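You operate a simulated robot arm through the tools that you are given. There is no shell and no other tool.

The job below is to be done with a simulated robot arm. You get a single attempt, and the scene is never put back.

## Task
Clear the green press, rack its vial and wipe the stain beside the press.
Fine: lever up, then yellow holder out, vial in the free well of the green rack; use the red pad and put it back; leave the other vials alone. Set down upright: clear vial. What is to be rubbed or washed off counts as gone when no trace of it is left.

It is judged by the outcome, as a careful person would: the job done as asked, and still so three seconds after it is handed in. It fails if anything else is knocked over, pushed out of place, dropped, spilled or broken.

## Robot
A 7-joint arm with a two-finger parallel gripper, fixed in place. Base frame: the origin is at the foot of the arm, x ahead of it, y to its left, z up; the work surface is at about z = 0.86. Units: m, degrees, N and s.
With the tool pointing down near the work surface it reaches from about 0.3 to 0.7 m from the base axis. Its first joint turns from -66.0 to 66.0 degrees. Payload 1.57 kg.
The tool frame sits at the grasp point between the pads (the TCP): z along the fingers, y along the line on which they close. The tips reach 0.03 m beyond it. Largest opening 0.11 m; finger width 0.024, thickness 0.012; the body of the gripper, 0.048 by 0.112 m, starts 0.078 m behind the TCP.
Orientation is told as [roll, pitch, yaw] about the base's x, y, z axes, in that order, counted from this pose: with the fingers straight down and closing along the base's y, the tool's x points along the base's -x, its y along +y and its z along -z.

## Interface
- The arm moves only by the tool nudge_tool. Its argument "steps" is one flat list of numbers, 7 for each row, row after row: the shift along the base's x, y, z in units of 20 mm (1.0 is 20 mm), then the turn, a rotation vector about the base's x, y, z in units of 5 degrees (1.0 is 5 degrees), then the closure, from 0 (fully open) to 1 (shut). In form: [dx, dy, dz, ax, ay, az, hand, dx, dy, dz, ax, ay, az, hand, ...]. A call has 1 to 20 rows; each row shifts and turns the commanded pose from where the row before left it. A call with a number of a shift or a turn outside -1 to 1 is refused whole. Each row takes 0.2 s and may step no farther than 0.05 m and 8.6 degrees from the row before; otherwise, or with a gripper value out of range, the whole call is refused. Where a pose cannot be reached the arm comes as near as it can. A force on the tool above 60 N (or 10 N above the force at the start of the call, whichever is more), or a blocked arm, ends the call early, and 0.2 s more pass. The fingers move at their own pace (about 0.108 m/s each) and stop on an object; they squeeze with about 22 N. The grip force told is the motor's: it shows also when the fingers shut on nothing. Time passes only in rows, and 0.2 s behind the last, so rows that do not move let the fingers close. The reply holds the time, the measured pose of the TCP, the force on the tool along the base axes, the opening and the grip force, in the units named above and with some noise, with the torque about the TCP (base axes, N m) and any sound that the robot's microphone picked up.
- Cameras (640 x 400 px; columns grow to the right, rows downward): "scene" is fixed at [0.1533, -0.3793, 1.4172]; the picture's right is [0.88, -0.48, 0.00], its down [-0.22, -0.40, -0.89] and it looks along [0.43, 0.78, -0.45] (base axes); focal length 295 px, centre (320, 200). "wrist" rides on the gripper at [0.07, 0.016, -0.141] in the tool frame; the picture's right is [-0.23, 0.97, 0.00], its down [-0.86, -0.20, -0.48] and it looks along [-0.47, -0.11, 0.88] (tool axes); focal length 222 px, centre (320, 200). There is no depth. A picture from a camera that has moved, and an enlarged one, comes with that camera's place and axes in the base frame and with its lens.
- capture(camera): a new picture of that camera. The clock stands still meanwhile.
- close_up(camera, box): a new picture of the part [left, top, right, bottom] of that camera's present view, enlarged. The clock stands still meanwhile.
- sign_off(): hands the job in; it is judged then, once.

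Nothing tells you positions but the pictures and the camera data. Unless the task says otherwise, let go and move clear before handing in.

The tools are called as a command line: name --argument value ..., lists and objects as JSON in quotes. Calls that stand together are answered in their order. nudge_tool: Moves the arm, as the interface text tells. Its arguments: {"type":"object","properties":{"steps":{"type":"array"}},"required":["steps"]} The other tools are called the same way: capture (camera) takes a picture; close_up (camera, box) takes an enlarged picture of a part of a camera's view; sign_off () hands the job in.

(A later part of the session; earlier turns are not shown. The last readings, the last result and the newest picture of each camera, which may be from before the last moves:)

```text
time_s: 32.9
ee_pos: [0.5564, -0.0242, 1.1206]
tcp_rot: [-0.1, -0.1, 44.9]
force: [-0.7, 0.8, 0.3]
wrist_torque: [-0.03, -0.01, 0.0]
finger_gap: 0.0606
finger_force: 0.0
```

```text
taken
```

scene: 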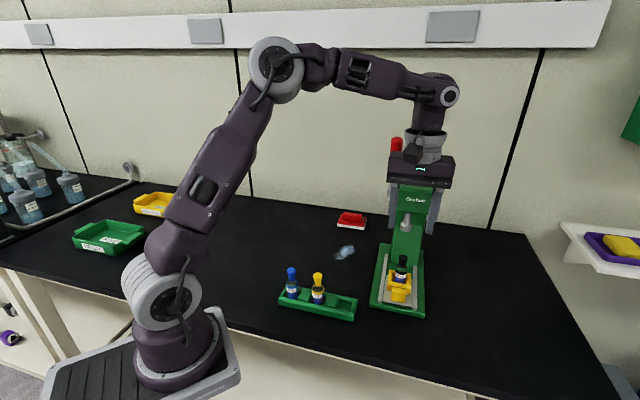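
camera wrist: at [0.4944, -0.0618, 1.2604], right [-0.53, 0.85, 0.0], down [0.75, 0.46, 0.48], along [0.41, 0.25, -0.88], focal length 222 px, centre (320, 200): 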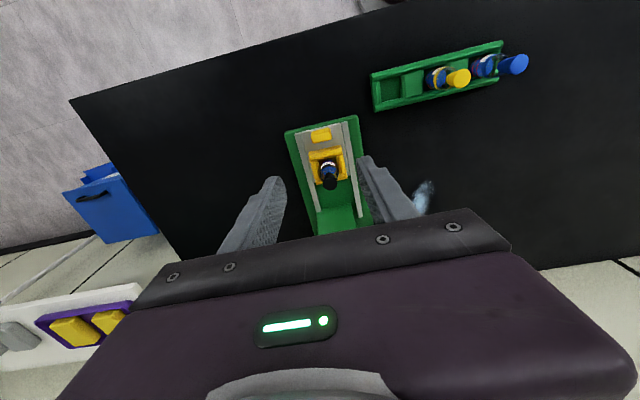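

close_up --camera "wrist" --box '[270, 110, 380, 220]'

close_up --camera "scene" --box '[360, 220, 440, 325]'

close_up --camera "wrist" --box '[360, 30, 540, 120]'

close_up --camera "scene" --box '[265, 250, 375, 330]'

```text
3.64 times, centred on (325, 165) of wrist
camera zoom: at [0.4944, -0.0618, 1.2604], right [-0.53, 0.85, 0.0], down [0.75, 0.46, 0.48], along [0.41, 0.25, -0.88], focal length 808 px, centre (302, 327)
```

zoom: 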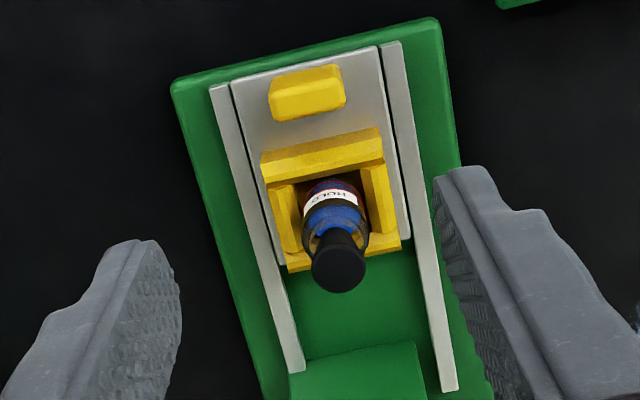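

```text
3.81 times, centred on (400, 272) of scene
camera zoom: at [0.1533, -0.3793, 1.4172], right [0.88, -0.48, 0.0], down [-0.22, -0.4, -0.89], along [0.43, 0.78, -0.45], focal length 1123 px, centre (15, -76)
```

zoom: 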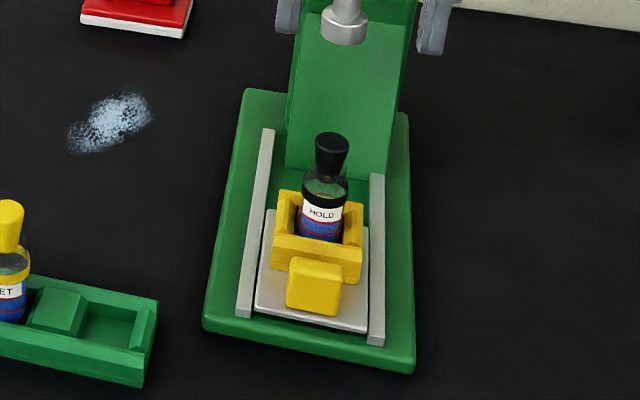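

```text
3.56 times, centred on (450, 75) of wrist
camera zoom: at [0.4944, -0.0618, 1.2604], right [-0.53, 0.85, 0.0], down [0.75, 0.46, 0.48], along [0.41, 0.25, -0.88], focal length 790 px, centre (-142, 644)
```

zoom: 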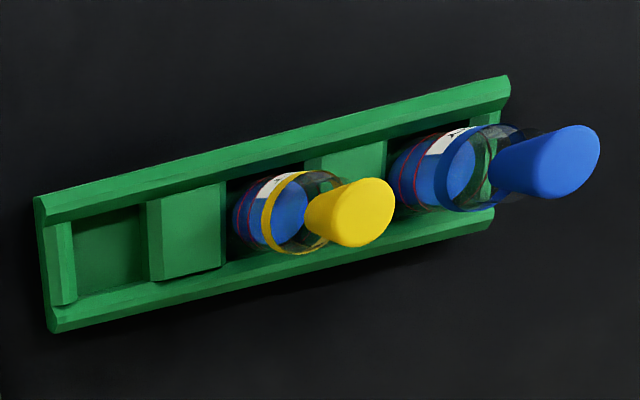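

```text
5.00 times, centred on (320, 290) of scene
camera zoom: at [0.1533, -0.3793, 1.4172], right [0.88, -0.48, 0.0], down [-0.22, -0.4, -0.89], along [0.43, 0.78, -0.45], focal length 1474 px, centre (320, -250)
```

zoom: 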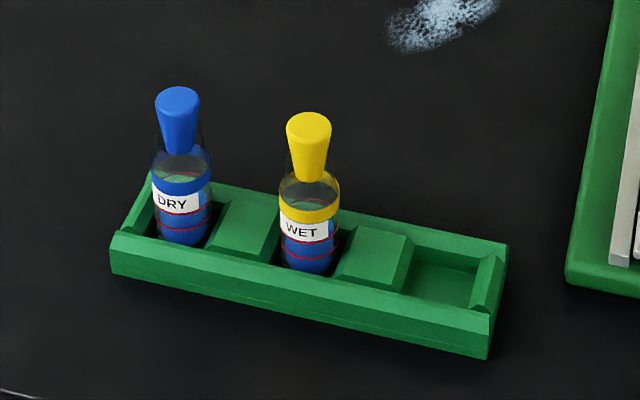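

The vial's stopper top triangulates to about (0.595, 0.015, 0.985). I'll move over it and descend halfway, checking clearance to the press head and lever.

nudge_tool --steps '[0.65, 0.65, 0, 0, 0, 0, 0.45, 0.65, 0.65, 0, 0, 0, 0, 0.45, 0.65, 0.65, 0, 0, 0, 0, 0.45, 0, 0, -0.9, 0, 0, 0, 0.45, 0, 0, -0.9, 0, 0, 0, 0.45, 0, 0, -0.9, 0, 0, 0, 0.45, 0, 0, -0.9, 0, 0, 0, 0.45]'

capture --camera "wrist"

capture --camera "scene"

```text
time_s: 34.5
ee_pos: [0.5944, 0.0134, 1.0482]
tcp_rot: [0.0, -0.1, 45.0]
force: [0.3, 0.8, 0.5]
wrist_torque: [0.02, 0.03, -0.01]
finger_gap: 0.0605
finger_force: 0.1
```

```text
taken
camera wrist: at [0.5332, -0.0238, 1.1878], right [-0.53, 0.85, 0.0], down [0.74, 0.46, 0.48], along [0.41, 0.25, -0.88], focal length 222 px, centre (320, 200)
```

wrist: 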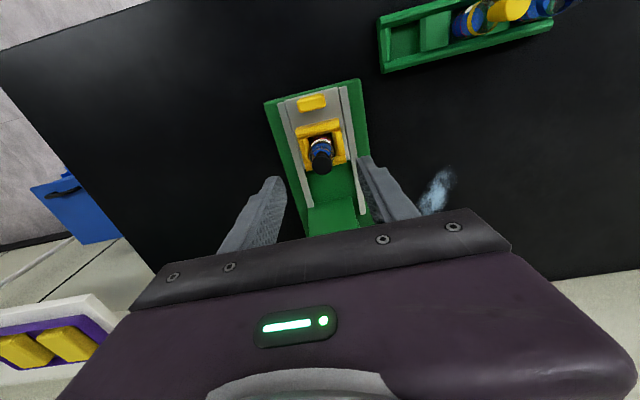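

```text
taken
```

scene: 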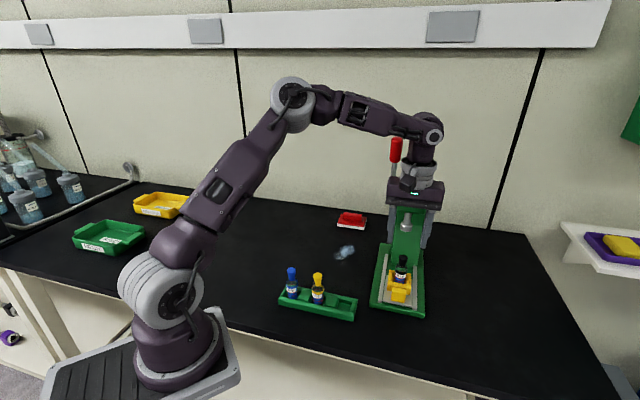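

The stopper sits right on the tool axis and the clearances look good. I'll descend to the vial's upper body, above the cup walls.

nudge_tool --steps '[0, 0, -0.9, 0, 0, 0, 0.45, 0, 0, -0.9, 0, 0, 0, 0.45, 0, 0, -0.9, 0, 0, 0, 0.45, 0, 0, -0.9, 0, 0, 0, 0.45, 0, 0, -0.9, 0, 0, 0, 0.45]'

close_up --camera "wrist" --box '[240, 90, 400, 250]'

close_up --camera "scene" --box '[360, 120, 450, 325]'

close_up --camera "scene" --box '[370, 220, 430, 310]'

```text
time_s: 35.7
ee_pos: [0.594, 0.0147, 0.9587]
tcp_rot: [0.0, -0.2, 44.9]
force: [0.5, -0.4, -0.2]
wrist_torque: [0.0, 0.0, 0.01]
finger_gap: 0.0604
finger_force: 0.1
```

```text
2.50 times, centred on (320, 170) of wrist
camera zoom: at [0.5326, -0.0233, 1.098], right [-0.53, 0.85, 0.0], down [0.75, 0.46, 0.48], along [0.41, 0.25, -0.88], focal length 555 px, centre (320, 275)
```

zoom: 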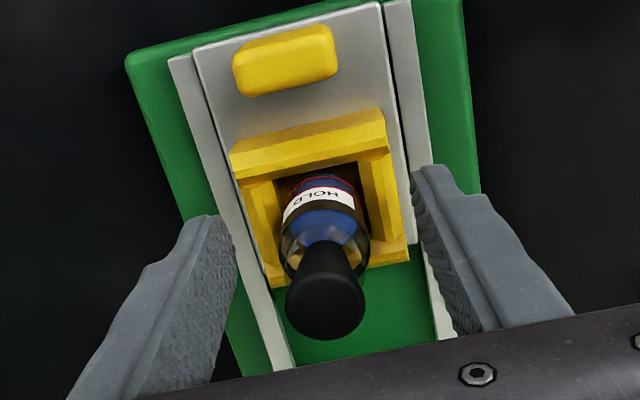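

```text
1.95 times, centred on (405, 222) of scene
camera zoom: at [0.1533, -0.3793, 1.4172], right [0.88, -0.48, 0.0], down [-0.22, -0.4, -0.89], along [0.43, 0.78, -0.45], focal length 575 px, centre (154, 156)
```

zoom: 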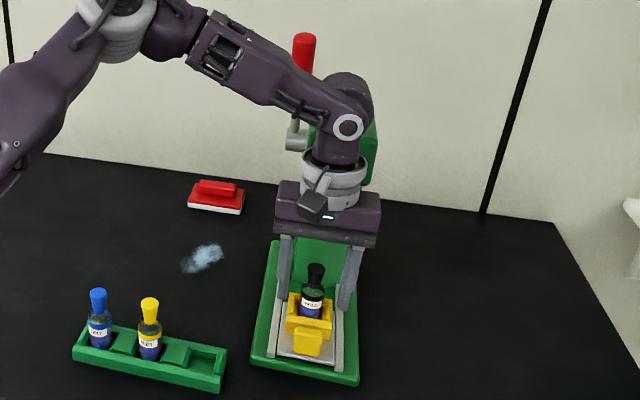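

```text
4.44 times, centred on (400, 265) of scene
camera zoom: at [0.1533, -0.3793, 1.4172], right [0.88, -0.48, 0.0], down [-0.22, -0.4, -0.89], along [0.43, 0.78, -0.45], focal length 1310 px, centre (-36, -89)
```

zoom: 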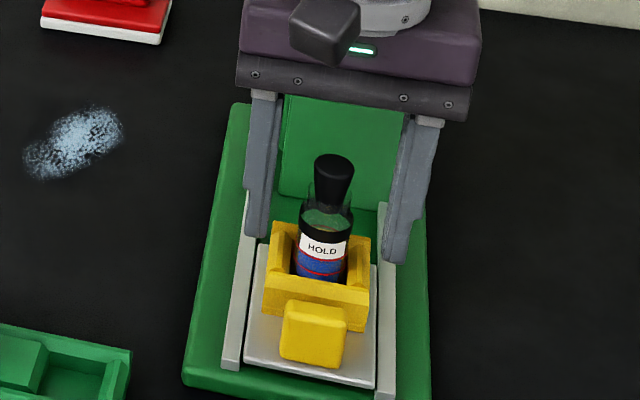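

The fingertips look barely above the cup's side walls, so I'll raise 5 mm and then close gently on the vial body.

nudge_tool --steps '[0.03, 0, 0.25, 0, 0, 0, 0.45, 0, 0, 0, 0, 0, 0, 0.6, 0, 0, 0, 0, 0, 0, 0.7, 0, 0, 0, 0, 0, 0, 0.8, 0, 0, 0, 0, 0, 0, 1, 0, 0, 0, 0, 0, 0, 1]'

close_up --camera "wrist" --box '[240, 90, 400, 250]'

close_up --camera "scene" --box '[370, 220, 430, 310]'

```text
time_s: 37.1
ee_pos: [0.5944, 0.0146, 0.9626]
tcp_rot: [0.0, -0.2, 44.9]
force: [0.5, -0.1, 1.6]
wrist_torque: [-0.04, -0.03, 0.0]
finger_gap: 0.0263
finger_force: 22.5
```

```text
2.50 times, centred on (320, 170) of wrist
camera zoom: at [0.5331, -0.0234, 1.1035], right [-0.53, 0.85, 0.0], down [0.74, 0.46, 0.48], along [0.41, 0.25, -0.88], focal length 555 px, centre (320, 275)
```

zoom: 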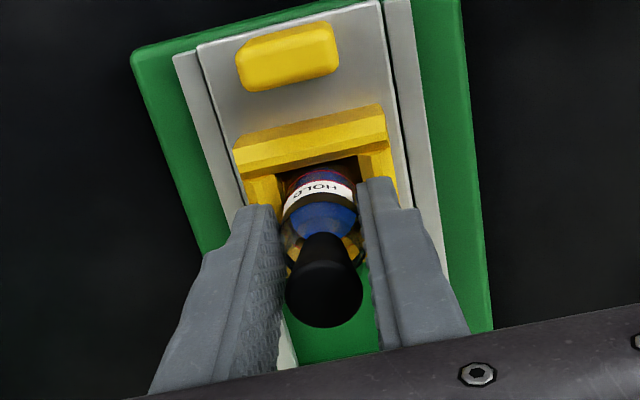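

```text
4.44 times, centred on (400, 265) of scene
camera zoom: at [0.1533, -0.3793, 1.4172], right [0.88, -0.48, 0.0], down [-0.22, -0.4, -0.89], along [0.43, 0.78, -0.45], focal length 1310 px, centre (-36, -89)
```

zoom: 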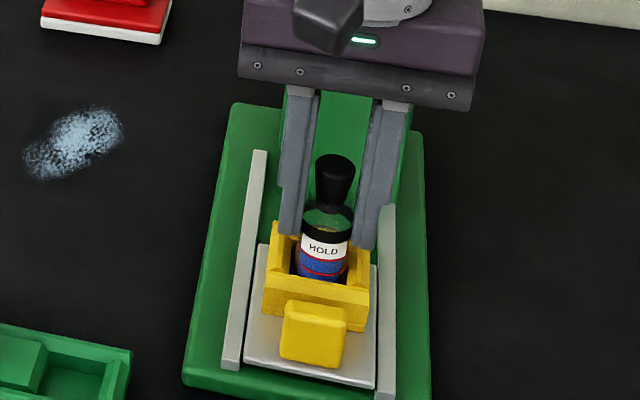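

The vial is held (gap 0.026). I'll lift straight up slowly.

nudge_tool --steps '[0, 0, 0.25, 0, 0, 0, 1, 0, 0, 0.5, 0, 0, 0, 1, 0, 0, 0.5, 0, 0, 0, 1, 0, 0, 0.5, 0, 0, 0, 1, 0, 0, 0.5, 0, 0, 0, 1, 0, 0, 0.5, 0, 0, 0, 1, 0, 0, 0.5, 0, 0, 0, 1, 0, 0, 0.5, 0, 0, 0, 1]'

capture --camera "wrist"

close_up --camera "scene" --box '[360, 200, 440, 310]'

```text
time_s: 38.9
ee_pos: [0.5954, 0.0137, 1.0391]
tcp_rot: [0.1, 0.0, 44.8]
force: [0.6, 0.2, -0.9]
wrist_torque: [0.01, 0.01, -0.01]
finger_gap: 0.0263
finger_force: 22.2
```

```text
taken
camera wrist: at [0.5337, -0.0231, 1.1782], right [-0.53, 0.85, 0.0], down [0.75, 0.46, 0.48], along [0.41, 0.25, -0.88], focal length 222 px, centre (320, 200)
```

wrist: 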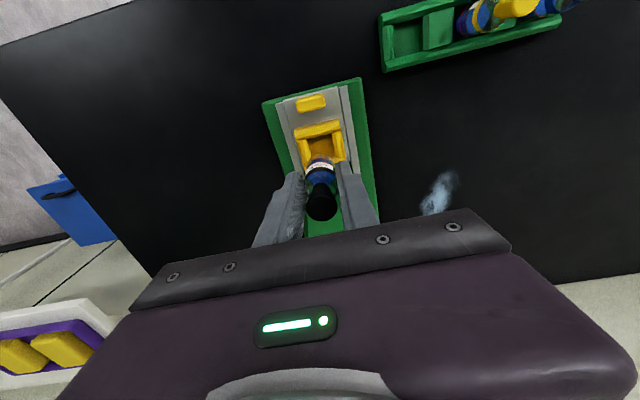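

```text
3.64 times, centred on (400, 255) of scene
camera zoom: at [0.1533, -0.3793, 1.4172], right [0.88, -0.48, 0.0], down [-0.22, -0.4, -0.89], along [0.43, 0.78, -0.45], focal length 1072 px, centre (29, 0)
```

zoom: 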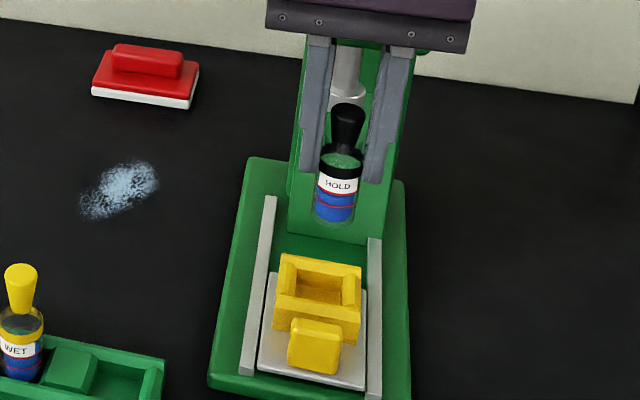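

The vial is lifted upright. From the two standing vials I extrapolate the free well to about (0.450, 0.038). I'll carry the vial above it and look.

nudge_tool --steps '[-0.72, 0.12, 0, 0, 0, 0, 1, -0.72, 0.12, 0, 0, 0, 0, 1, -0.72, 0.12, 0, 0, 0, 0, 1, -0.72, 0.12, 0, 0, 0, 0, 1, -0.72, 0.12, 0, 0, 0, 0, 1, -0.72, 0.12, 0, 0, 0, 0, 1, -0.72, 0.12, 0, 0, 0, 0, 1, -0.72, 0.12, 0, 0, 0, 0, 1, -0.72, 0.12, 0, 0, 0, 0, 1, -0.72, 0.12, 0, 0, 0, 0, 1]'

capture --camera "wrist"

close_up --camera "wrist" --box '[240, 80, 420, 230]'

close_up --camera "scene" --box '[260, 210, 390, 330]'

```text
time_s: 41.1
ee_pos: [0.4505, 0.0373, 1.0391]
tcp_rot: [0.0, -0.2, 45.1]
force: [-0.7, 0.8, -0.3]
wrist_torque: [-0.01, 0.0, 0.0]
finger_gap: 0.0265
finger_force: 22.4
```

```text
taken
camera wrist: at [0.389, 0.0003, 1.1785], right [-0.53, 0.85, 0.0], down [0.74, 0.46, 0.48], along [0.41, 0.25, -0.88], focal length 222 px, centre (320, 200)
```

wrist: 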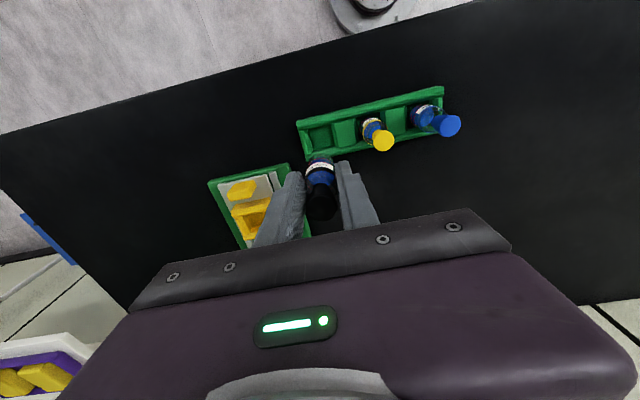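

```text
2.67 times, centred on (330, 155) of wrist
camera zoom: at [0.389, 0.0003, 1.1785], right [-0.53, 0.85, 0.0], down [0.74, 0.46, 0.48], along [0.41, 0.25, -0.88], focal length 592 px, centre (293, 320)
```

zoom: 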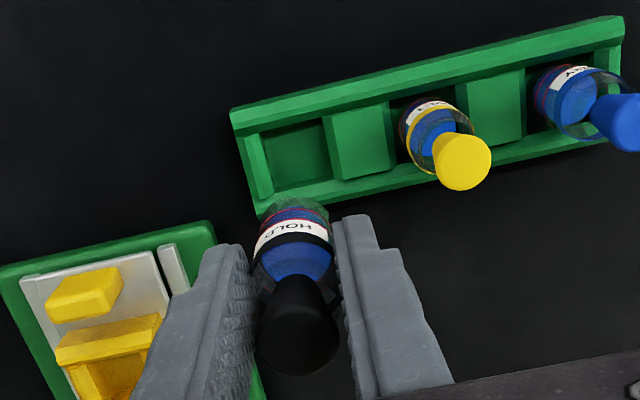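

```text
3.33 times, centred on (325, 270) of scene
camera zoom: at [0.1533, -0.3794, 1.4172], right [0.88, -0.48, 0.0], down [-0.22, -0.4, -0.89], along [0.43, 0.78, -0.45], focal length 982 px, centre (303, -33)
```

zoom: 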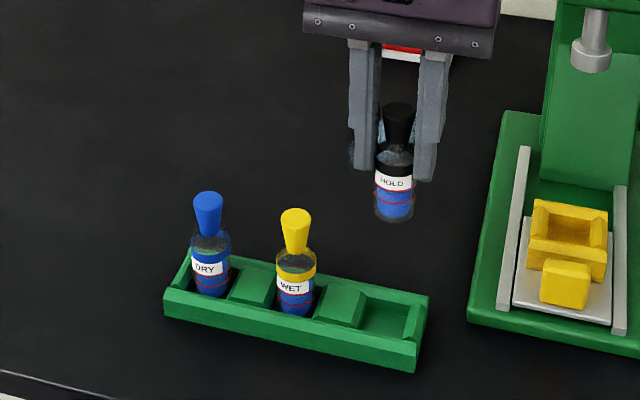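

close_up --camera "wrist" --box '[290, 90, 390, 165]'

close_up --camera "scene" --box '[305, 270, 365, 325]'

```text
5.33 times, centred on (340, 128) of wrist
camera zoom: at [0.389, 0.0003, 1.1785], right [-0.53, 0.85, 0.0], down [0.74, 0.46, 0.48], along [0.41, 0.25, -0.88], focal length 1185 px, centre (213, 587)
```

zoom: 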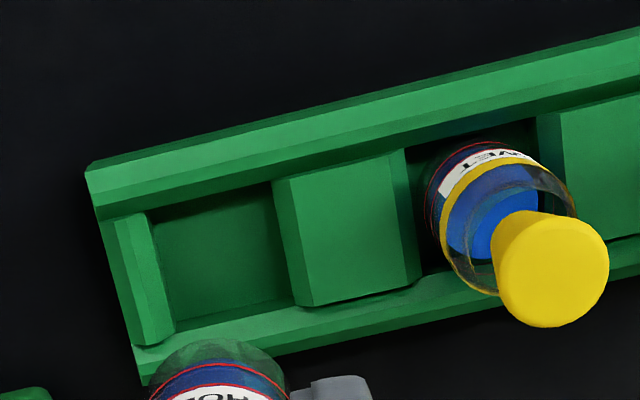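

```text
7.27 times, centred on (335, 298) of scene
camera zoom: at [0.1533, -0.3794, 1.4172], right [0.88, -0.48, 0.0], down [-0.22, -0.4, -0.89], along [0.43, 0.78, -0.45], focal length 2144 px, centre (211, -509)
```

zoom: 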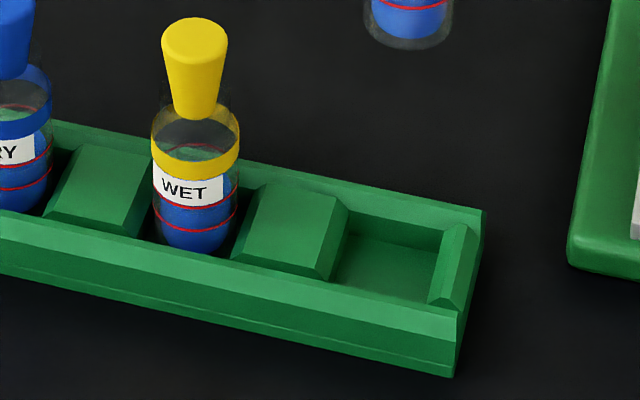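

close_up --camera "scene" --box '[315, 225, 375, 280]'

```text
7.27 times, centred on (345, 252) of scene
camera zoom: at [0.1533, -0.3794, 1.4172], right [0.88, -0.48, 0.0], down [-0.22, -0.4, -0.89], along [0.43, 0.78, -0.45], focal length 2144 px, centre (138, -182)
```

zoom: 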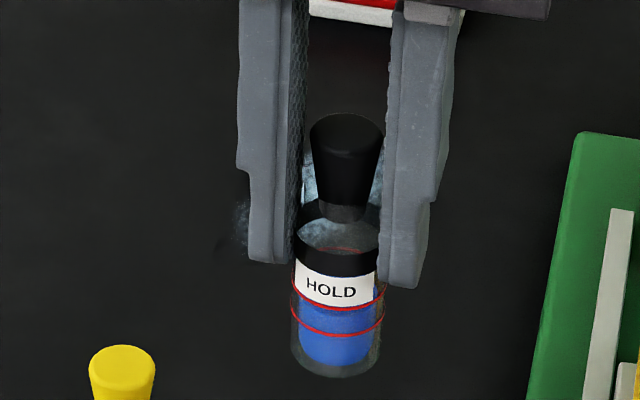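

Estimates of the well agree within ~3 mm. I'll apply a small correction and lower the vial until it's just above the rack, then re-check close up.

nudge_tool --steps '[0, 0.09, -0.9, 0, 0, 0, 1, 0, 0, -0.9, 0, 0, 0, 1, 0, 0, -0.9, 0, 0, 0, 1, 0, 0, -0.8, 0, 0, 0, 1]'

close_up --camera "wrist" --box '[260, 100, 420, 220]'

close_up --camera "scene" --box '[305, 260, 375, 325]'

```text
time_s: 42.1
ee_pos: [0.4508, 0.0389, 0.9681]
tcp_rot: [0.1, -0.1, 45.1]
force: [0.8, 0.8, -0.9]
wrist_torque: [0.03, -0.01, 0.02]
finger_gap: 0.0264
finger_force: 21.9
```

```text
3.33 times, centred on (340, 160) of wrist
camera zoom: at [0.3893, 0.0021, 1.1085], right [-0.53, 0.85, 0.0], down [0.74, 0.46, 0.48], along [0.41, 0.25, -0.88], focal length 740 px, centre (253, 333)
```

zoom: 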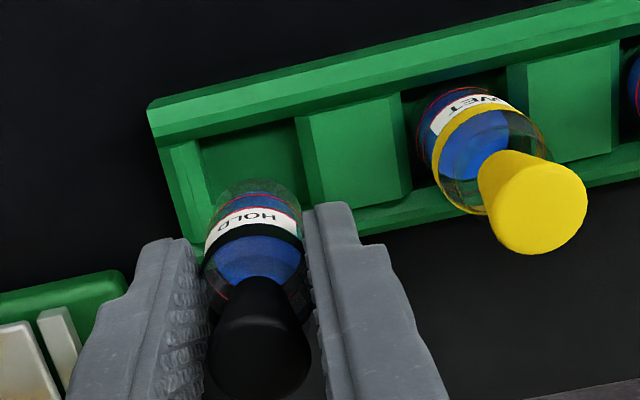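

```text
6.15 times, centred on (340, 292) of scene
camera zoom: at [0.1533, -0.3793, 1.4172], right [0.88, -0.48, 0.0], down [-0.22, -0.4, -0.89], along [0.43, 0.78, -0.45], focal length 1814 px, centre (197, -369)
```

zoom: 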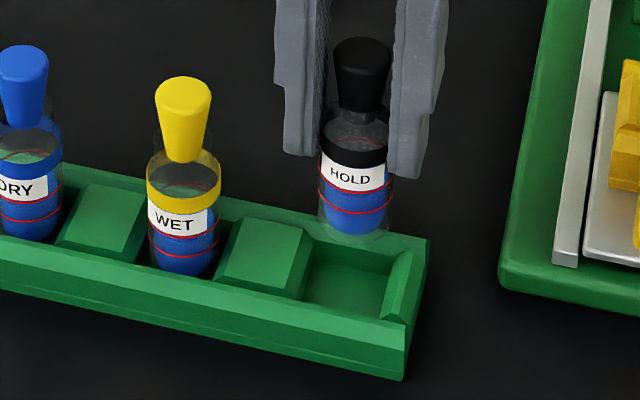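

The vial lines up with the free well when compared to its neighbour. I'll lower gently in 5 mm steps, watching the force.

nudge_tool --steps '[0, 0, -0.25, 0, 0, 0, 1, 0, 0, -0.25, 0, 0, 0, 1, 0, 0, -0.25, 0, 0, 0, 1, 0, 0, -0.25, 0, 0, 0, 1]'

close_up --camera "wrist" --box '[260, 100, 420, 220]'

close_up --camera "scene" --box '[305, 260, 375, 325]'

```text
time_s: 43.1
ee_pos: [0.4513, 0.0391, 0.9494]
tcp_rot: [-0.1, -0.1, 45.0]
force: [-2.8, -3.2, 5.7]
wrist_torque: [-0.13, 0.08, 0.03]
finger_gap: 0.0265
finger_force: 22.4
```

```text
3.33 times, centred on (340, 160) of wrist
camera zoom: at [0.389, 0.0022, 1.0887], right [-0.53, 0.85, 0.0], down [0.75, 0.46, 0.48], along [0.41, 0.25, -0.88], focal length 740 px, centre (253, 333)
```

zoom: 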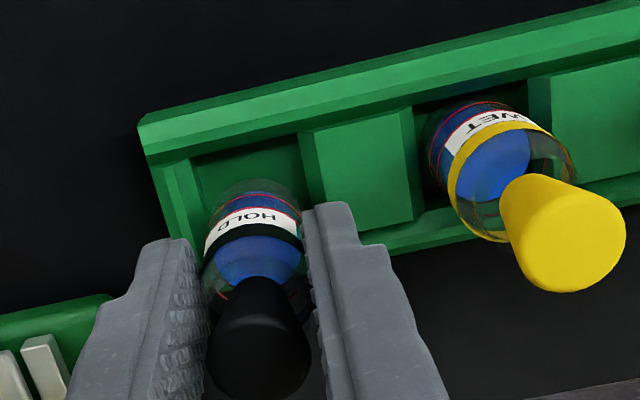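

```text
6.15 times, centred on (340, 292) of scene
camera zoom: at [0.1532, -0.3794, 1.4172], right [0.88, -0.48, 0.0], down [-0.22, -0.4, -0.89], along [0.43, 0.78, -0.45], focal length 1814 px, centre (197, -369)
```

zoom: 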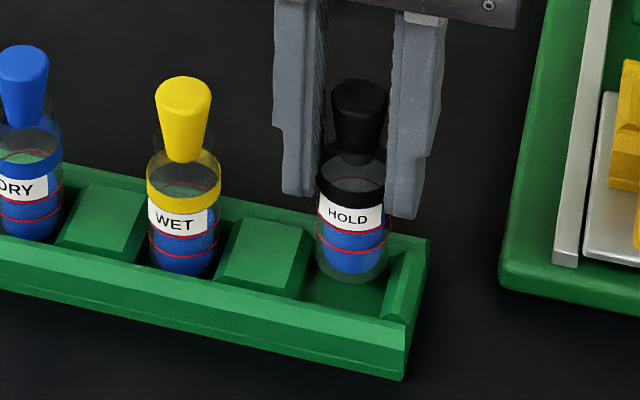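

A light contact pushes back toward −p: the vial base is riding on the rear chamfer. I'll lift 2 mm, shift 3 mm toward the front and lower again.

nudge_tool --steps '[0, 0, 0.15, 0, 0, 0, 1, -0.1, -0.1, 0, 0, 0, 0, 1, 0, 0, -0.15, 0, 0, 0, 1, 0, 0, -0.15, 0, 0, 0, 1]'

close_up --camera "scene" --box '[305, 260, 375, 325]'

```text
time_s: 44.1
ee_pos: [0.4487, 0.0381, 0.9447]
tcp_rot: [-0.1, -0.1, 44.9]
force: [-4.5, -5.6, 5.8]
wrist_torque: [-0.09, 0.27, -0.04]
finger_gap: 0.0267
finger_force: 21.5
```

```text
6.15 times, centred on (340, 292) of scene
camera zoom: at [0.1531, -0.3795, 1.4172], right [0.88, -0.48, 0.0], down [-0.22, -0.4, -0.89], along [0.43, 0.78, -0.45], focal length 1814 px, centre (197, -369)
```

zoom: 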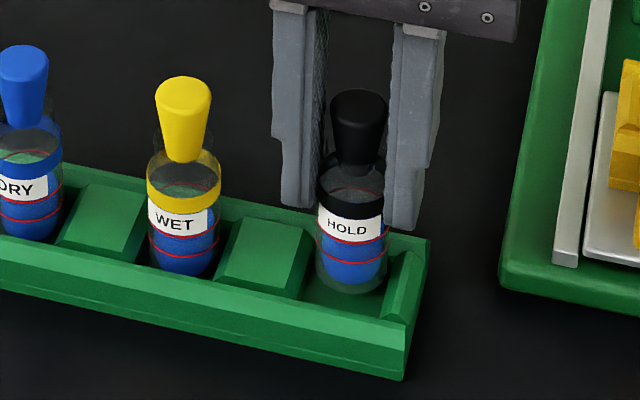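

Still touching the rear slope but lower. I'll shift another 3 mm toward the front.

nudge_tool --steps '[0, 0, 0.15, 0, 0, 0, 1, -0.1, -0.1, 0, 0, 0, 0, 1, 0, 0, -0.15, 0, 0, 0, 1, 0, 0, -0.1, 0, 0, 0, 1]'

close_up --camera "scene" --box '[305, 260, 375, 325]'

close_up --camera "wrist" --box '[260, 100, 420, 220]'

```text
time_s: 45.1
ee_pos: [0.4465, 0.0361, 0.942]
tcp_rot: [0.0, -0.1, 44.9]
force: [0.4, -0.9, -1.0]
wrist_torque: [0.0, 0.01, 0.01]
finger_gap: 0.0261
finger_force: 22.0
```

```text
6.15 times, centred on (340, 292) of scene
camera zoom: at [0.1533, -0.3793, 1.4172], right [0.88, -0.48, 0.0], down [-0.22, -0.4, -0.89], along [0.43, 0.78, -0.45], focal length 1814 px, centre (197, -369)
```

zoom: 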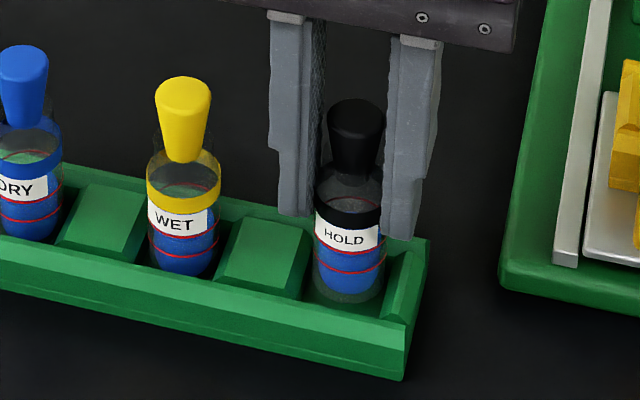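

```text
3.33 times, centred on (340, 160) of wrist
camera zoom: at [0.3853, -0.0014, 1.083], right [-0.53, 0.85, 0.0], down [0.75, 0.46, 0.48], along [0.41, 0.25, -0.88], focal length 740 px, centre (253, 333)
```

zoom: 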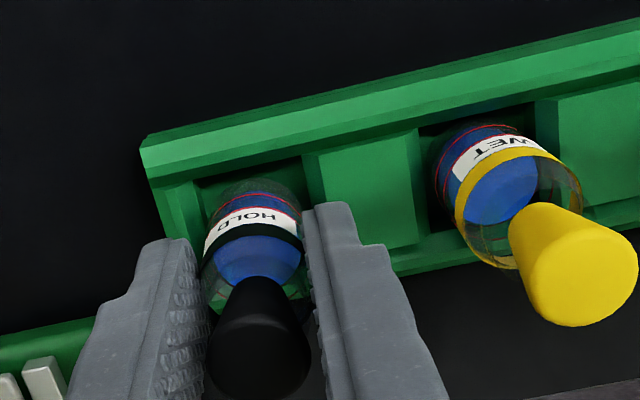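

The contact force vanished; the vial is entering the well. Lowering further.

nudge_tool --steps '[0, 0, -0.15, 0, 0, 0, 1, 0, 0, -0.15, 0, 0, 0, 1]'

close_up --camera "scene" --box '[305, 260, 375, 325]'

```text
time_s: 45.7
ee_pos: [0.4474, 0.0349, 0.9376]
tcp_rot: [0.0, -0.1, 45.0]
force: [-0.2, 0.9, -0.8]
wrist_torque: [-0.02, -0.01, -0.04]
finger_gap: 0.0265
finger_force: 21.8
```

```text
6.15 times, centred on (340, 292) of scene
camera zoom: at [0.1533, -0.3793, 1.4172], right [0.88, -0.48, 0.0], down [-0.22, -0.4, -0.89], along [0.43, 0.78, -0.45], focal length 1814 px, centre (197, -369)
```

zoom: 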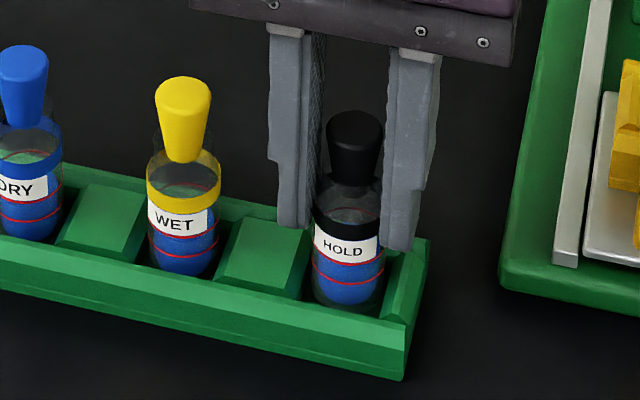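

nudge_tool --steps '[0, 0, -0.1, 0, 0, 0, 1, 0, 0, -0.1, 0, 0, 0, 1]'

close_up --camera "scene" --box '[305, 260, 375, 325]'

```text
time_s: 46.3
ee_pos: [0.4467, 0.0357, 0.9331]
tcp_rot: [-0.1, -0.2, 45.1]
force: [-0.6, -0.2, -0.1]
wrist_torque: [0.04, 0.01, -0.01]
finger_gap: 0.0264
finger_force: 22.6
```

```text
6.15 times, centred on (340, 292) of scene
camera zoom: at [0.1533, -0.3793, 1.4172], right [0.88, -0.48, 0.0], down [-0.22, -0.4, -0.89], along [0.43, 0.78, -0.45], focal length 1814 px, centre (197, -369)
```

zoom: 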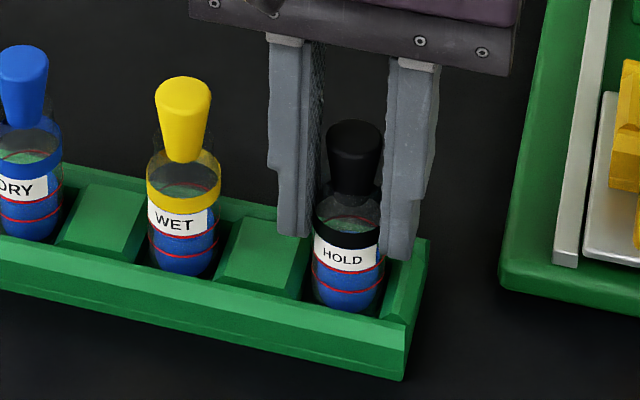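

nudge_tool --steps '[0, 0, -0.07, 0, 0, 0, 1, 0, 0, -0.07, 0, 0, 0, 1]'

```text
time_s: 46.9
ee_pos: [0.4465, 0.0361, 0.9306]
tcp_rot: [0.1, -0.1, 45.0]
force: [-1.1, 1.6, 9.7]
wrist_torque: [0.17, 0.04, 0.05]
finger_gap: 0.0262
finger_force: 22.4
```

Vertical contact of about 10 N with no side force: the vial is on the well floor. I'll ease off and release slowly.

nudge_tool --steps '[0, 0, 0.04, 0, 0, 0, 1, 0, 0, 0, 0, 0, 0, 0.72, 0, 0, 0, 0, 0, 0, 0.66, 0, 0, 0, 0, 0, 0, 0.6, 0, 0, 0, 0, 0, 0, 0.6]'

close_up --camera "scene" --box '[305, 260, 375, 325]'

close_up --camera "wrist" --box '[260, 100, 420, 220]'

```text
time_s: 48.1
ee_pos: [0.4475, 0.0372, 0.931]
tcp_rot: [0.1, 0.1, 45.0]
force: [0.0, 0.6, -0.1]
wrist_torque: [-0.02, 0.02, 0.02]
finger_gap: 0.0441
finger_force: 0.0
```

```text
6.15 times, centred on (340, 292) of scene
camera zoom: at [0.1533, -0.3793, 1.4172], right [0.88, -0.48, 0.0], down [-0.22, -0.4, -0.89], along [0.43, 0.78, -0.45], focal length 1814 px, centre (197, -369)
```

zoom: 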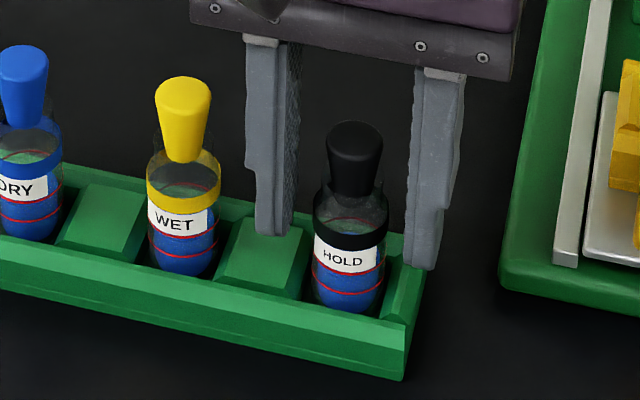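

```text
3.33 times, centred on (340, 160) of wrist
camera zoom: at [0.3855, -0.0016, 1.0709], right [-0.53, 0.85, 0.0], down [0.75, 0.46, 0.48], along [0.41, 0.25, -0.88], focal length 740 px, centre (253, 333)
```

zoom: 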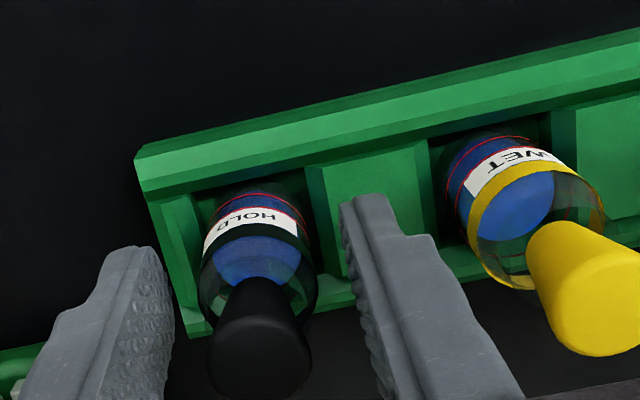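

The HOLD vial stands upright in the free well. I'll lift clear and move to look at the red pad.

nudge_tool --steps '[0, 0, 0.4, 0, 0, 0, 0.6, 0, 0, 0.8, 0, 0, 0, 0.6, 0, 0, 1, 0, 0, 0, 0.6, 0, 0, 1, 0, 0, 0, 0.6, 0, 0, 1, 0, 0, 0, 0.6, 0, 0, 1, 0, 0, 0, 0.6, 0, 0, 1, 0, 0, 0, 0.6, 0, 0, 1, 0, 0, 0, 0.6, 0.56, 0.96, 0, 0.707, -0.707, 0, 0.4, 0.56, 0.96, 0, 0.707, -0.707, 0, 0.4, 0.56, 0.96, 0, 0.707, -0.707, 0, 0.4, 0.56, 0.96, 0, 0.707, -0.707, 0, 0.4, 0.56, 0.96, 0, 0.707, -0.707, 0, 0.4, 0.56, 0.96, 0, 0.707, -0.707, 0, 0.4, 0.56, 0.96, 0, 0.707, -0.707, 0, 0.4]'

capture --camera "wrist"

capture --camera "scene"

```text
time_s: 51.3
ee_pos: [0.5251, 0.1691, 1.0749]
tcp_rot: [0.0, -35.1, 45.0]
force: [0.3, 0.8, -0.3]
wrist_torque: [-0.01, -0.01, 0.0]
finger_gap: 0.0658
finger_force: 0.0
```

```text
taken
camera wrist: at [0.4152, 0.0846, 1.1489], right [-0.56, 0.82, 0.13], down [0.44, 0.16, 0.88], along [0.7, 0.55, -0.45], focal length 222 px, centre (320, 200)
```

wrist: 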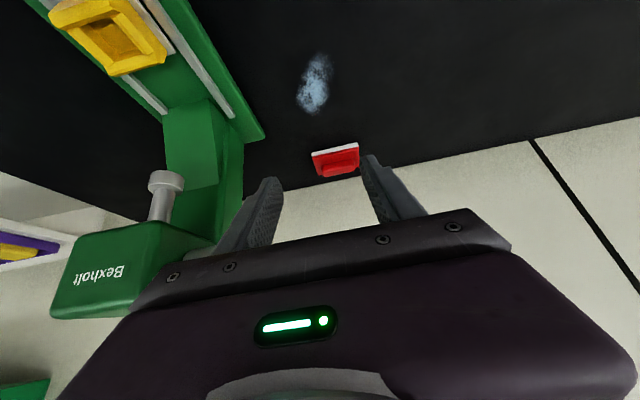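

```text
taken
```

scene: 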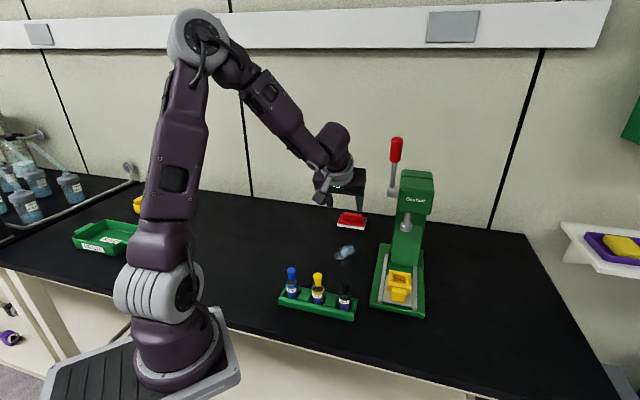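

close_up --camera "wrist" --box '[280, 40, 390, 190]'

close_up --camera "scene" --box '[320, 200, 380, 265]'

close_up --camera "scene" --box '[270, 250, 430, 330]'

```text
2.67 times, centred on (335, 115) of wrist
camera zoom: at [0.4152, 0.0846, 1.1489], right [-0.56, 0.82, 0.13], down [0.44, 0.16, 0.88], along [0.7, 0.55, -0.45], focal length 592 px, centre (280, 427)
```

zoom: 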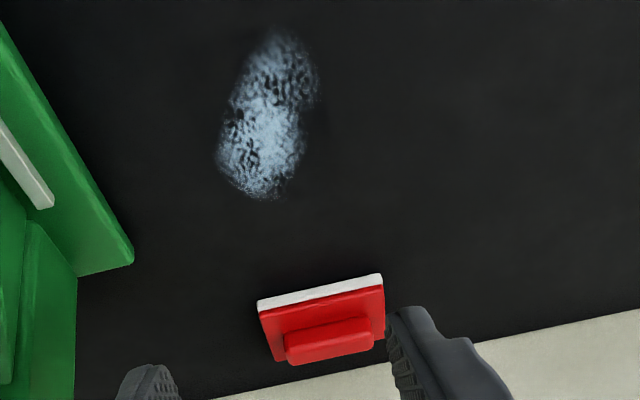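

```text
6.15 times, centred on (350, 232) of scene
camera zoom: at [0.1533, -0.3794, 1.4172], right [0.88, -0.48, 0.0], down [-0.22, -0.4, -0.89], along [0.43, 0.78, -0.45], focal length 1814 px, centre (135, 0)
```

zoom: 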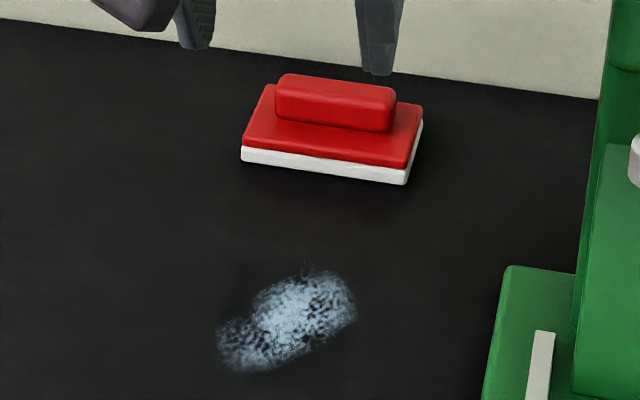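

```text
4.00 times, centred on (350, 290) of scene
camera zoom: at [0.1533, -0.3794, 1.4172], right [0.88, -0.48, 0.0], down [-0.22, -0.4, -0.89], along [0.43, 0.78, -0.45], focal length 1179 px, centre (200, -160)
```

zoom: 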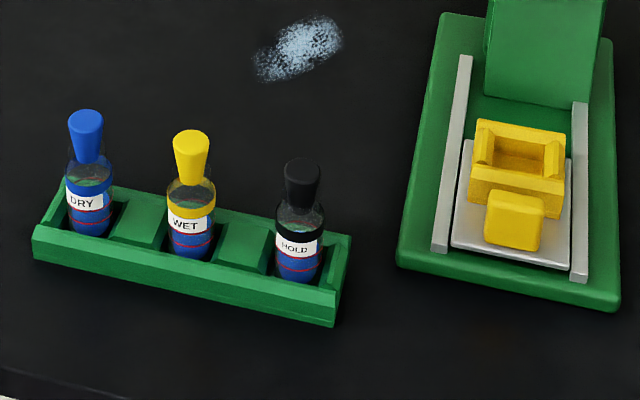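

The pad's grip bar is about 67 mm long along the q axis, centred near (0.705, 0.375, 0.88). I'll approach with the tool tilted and fully open, to grip the bar by its ends.

nudge_tool --steps '[0.77, 0.91, -0.5, 0, 0, 0, 0, 0.77, 0.91, -0.5, 0, 0, 0, 0, 0.77, 0.91, -0.5, 0, 0, 0, 0, 0.77, 0.91, -0.6, 0, 0, 0, 0, 0.77, 0.91, -0.6, 0, 0, 0, 0, 0.77, 0.91, -0.6, 0, 0, 0, 0, 0.77, 0.91, -0.6, 0, 0, 0, 0, 0.77, 0.91, -0.6, 0, 0, 0, 0, 0.77, 0.91, -0.6, 0, 0, 0, 0]'

capture --camera "wrist"

close_up --camera "scene" --box '[300, 130, 440, 265]'

```text
time_s: 53.3
ee_pos: [0.6639, 0.335, 0.9722]
tcp_rot: [0.0, -35.1, 45.0]
force: [-0.3, 0.6, -0.4]
wrist_torque: [0.02, 0.0, 0.0]
finger_gap: 0.1101
finger_force: 0.2
```

```text
taken
camera wrist: at [0.5543, 0.2494, 1.0477], right [-0.56, 0.82, 0.13], down [0.44, 0.16, 0.88], along [0.7, 0.55, -0.45], focal length 222 px, centre (320, 200)
```

wrist: 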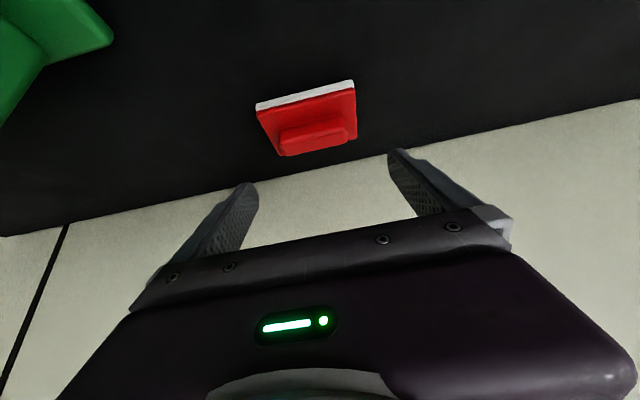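

```text
2.96 times, centred on (370, 198) of scene
camera zoom: at [0.1533, -0.3794, 1.4172], right [0.88, -0.48, 0.0], down [-0.22, -0.4, -0.89], along [0.43, 0.78, -0.45], focal length 873 px, centre (172, 207)
```

zoom: 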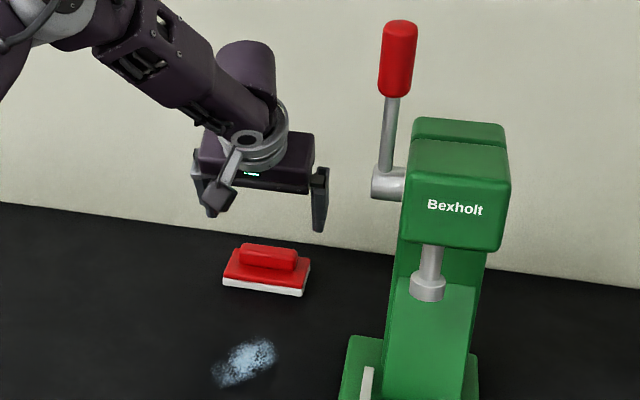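

close_up --camera "wrist" --box '[225, 70, 415, 210]'

```text
2.86 times, centred on (320, 140) of wrist
camera zoom: at [0.5543, 0.2494, 1.0477], right [-0.56, 0.82, 0.13], down [0.44, 0.16, 0.88], along [0.7, 0.55, -0.45], focal length 635 px, centre (320, 371)
```

zoom: 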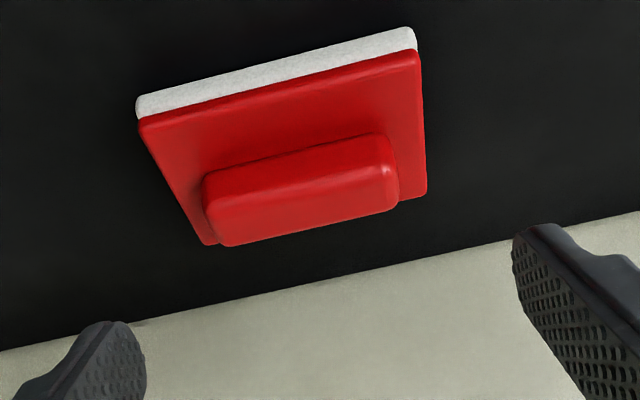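

Bar centre relative to the gripper is now clear: p ≈ 0.75, z 0.872–0.887, well centred between the fingers. Moving in.

nudge_tool --steps '[0.38, 0.37, -0.9, 0, 0, 0, 0, 0.38, 0.37, -0.9, 0, 0, 0, 0, 0.38, 0.37, -0.8, 0, 0, 0, 0, 0, 0, -0.5, 0, 0, 0, 0]'

close_up --camera "wrist" --box '[225, 70, 415, 230]'

close_up --camera "scene" --box '[320, 180, 390, 245]'

```text
time_s: 54.3
ee_pos: [0.6868, 0.3561, 0.9111]
tcp_rot: [-0.1, -35.1, 44.9]
force: [1.1, -0.3, 0.0]
wrist_torque: [-0.01, 0.02, -0.01]
finger_gap: 0.1103
finger_force: 0.1
```

```text
2.50 times, centred on (320, 150) of wrist
camera zoom: at [0.577, 0.2711, 0.9851], right [-0.56, 0.82, 0.13], down [0.44, 0.16, 0.88], along [0.7, 0.55, -0.45], focal length 555 px, centre (320, 325)
```

zoom: 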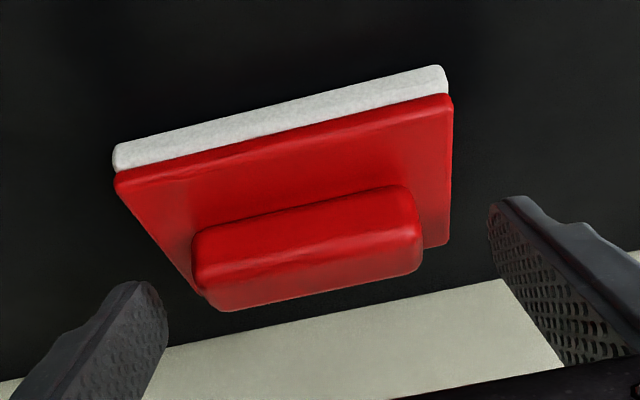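

```text
6.15 times, centred on (355, 212) of scene
camera zoom: at [0.1533, -0.3793, 1.4172], right [0.88, -0.48, 0.0], down [-0.22, -0.4, -0.89], along [0.43, 0.78, -0.45], focal length 1814 px, centre (105, 123)
```

zoom: 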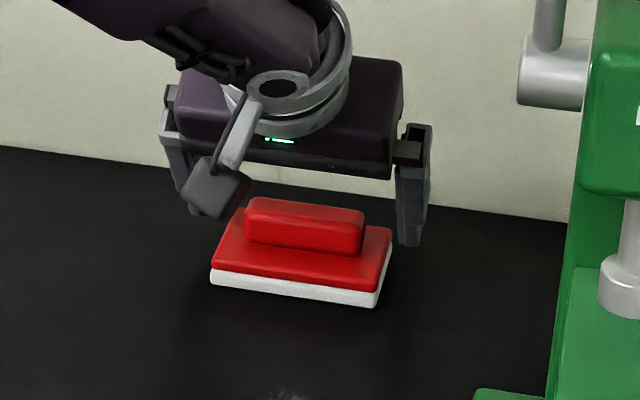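

Nearly aligned; a 2 mm sideways correction, then descend 6 mm and close on the bar ends.

nudge_tool --steps '[0.08, -0.08, -0.15, 0, 0, 0, 0, 0, 0, -0.15, 0, 0, 0, 0, 0, 0, 0, 0, 0, 0, 0.2, 0, 0, 0, 0, 0, 0, 0.3, 0, 0, 0, 0, 0, 0, 0.36, 0, 0, 0, 0, 0, 0, 0.36]'

close_up --camera "wrist" --box '[225, 70, 415, 230]'

```text
time_s: 55.7
ee_pos: [0.6888, 0.3551, 0.9051]
tcp_rot: [0.0, -35.0, 45.0]
force: [0.4, 0.8, 1.6]
wrist_torque: [0.11, 0.06, -0.05]
finger_gap: 0.094
finger_force: 21.1
```

```text
2.50 times, centred on (320, 150) of wrist
camera zoom: at [0.5786, 0.2694, 0.9796], right [-0.56, 0.82, 0.13], down [0.44, 0.16, 0.88], along [0.7, 0.55, -0.45], focal length 555 px, centre (320, 325)
```

zoom: 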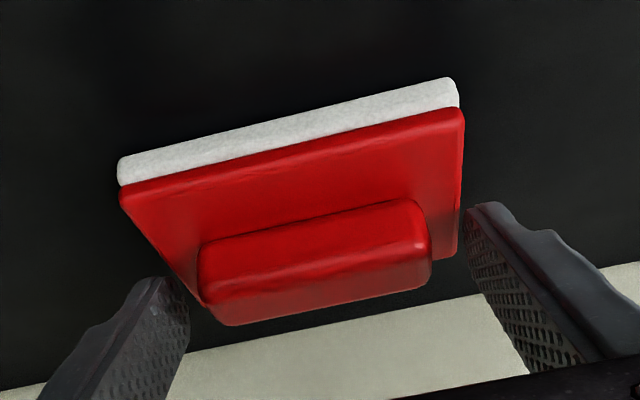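

The fingers caught the base edges (0.094 gap), so they're slightly too low. I'll open, rise 7 mm, and close on the bar itself.

nudge_tool --steps '[0, 0, 0, 0, 0, 0, 0, 0, 0, 0, 0, 0, 0, 0, 0, 0, 0.2, 0, 0, 0, 0, 0, 0, 0.15, 0, 0, 0, 0, 0, 0, 0, 0, 0, 0, 0.2, 0, 0, 0, 0, 0, 0, 0.3, 0, 0, 0, 0, 0, 0, 0.4, 0, 0, 0, 0, 0, 0, 0.5, 0, 0, 0, 0, 0, 0, 0.5]'

close_up --camera "wrist" --box '[225, 70, 415, 230]'

close_up --camera "scene" --box '[320, 180, 390, 245]'

```text
time_s: 57.7
ee_pos: [0.689, 0.3548, 0.9117]
tcp_rot: [0.0, -35.0, 45.1]
force: [-0.6, 0.0, 0.0]
wrist_torque: [-0.02, 0.05, 0.0]
finger_gap: 0.0683
finger_force: 21.3
```

```text
2.50 times, centred on (320, 150) of wrist
camera zoom: at [0.5784, 0.2691, 0.9867], right [-0.56, 0.82, 0.13], down [0.44, 0.16, 0.88], along [0.7, 0.55, -0.45], focal length 555 px, centre (320, 325)
```

zoom: 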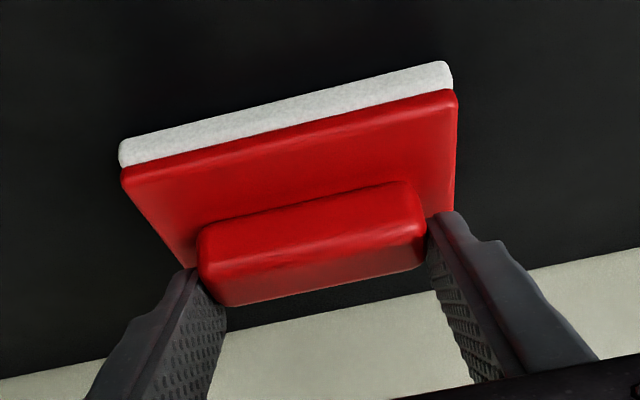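

```text
6.15 times, centred on (355, 212) of scene
camera zoom: at [0.1533, -0.3793, 1.4172], right [0.88, -0.48, 0.0], down [-0.22, -0.4, -0.89], along [0.43, 0.78, -0.45], focal length 1814 px, centre (105, 123)
```

zoom: 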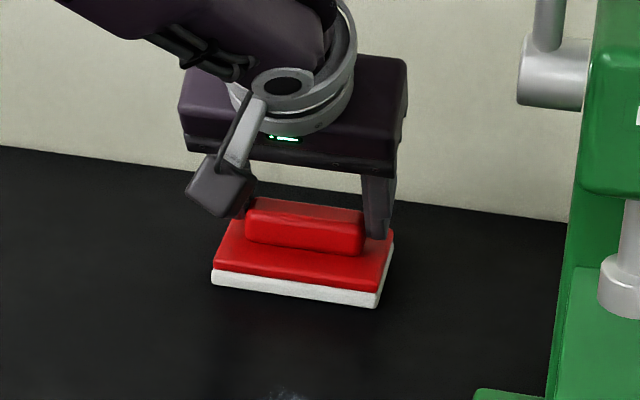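

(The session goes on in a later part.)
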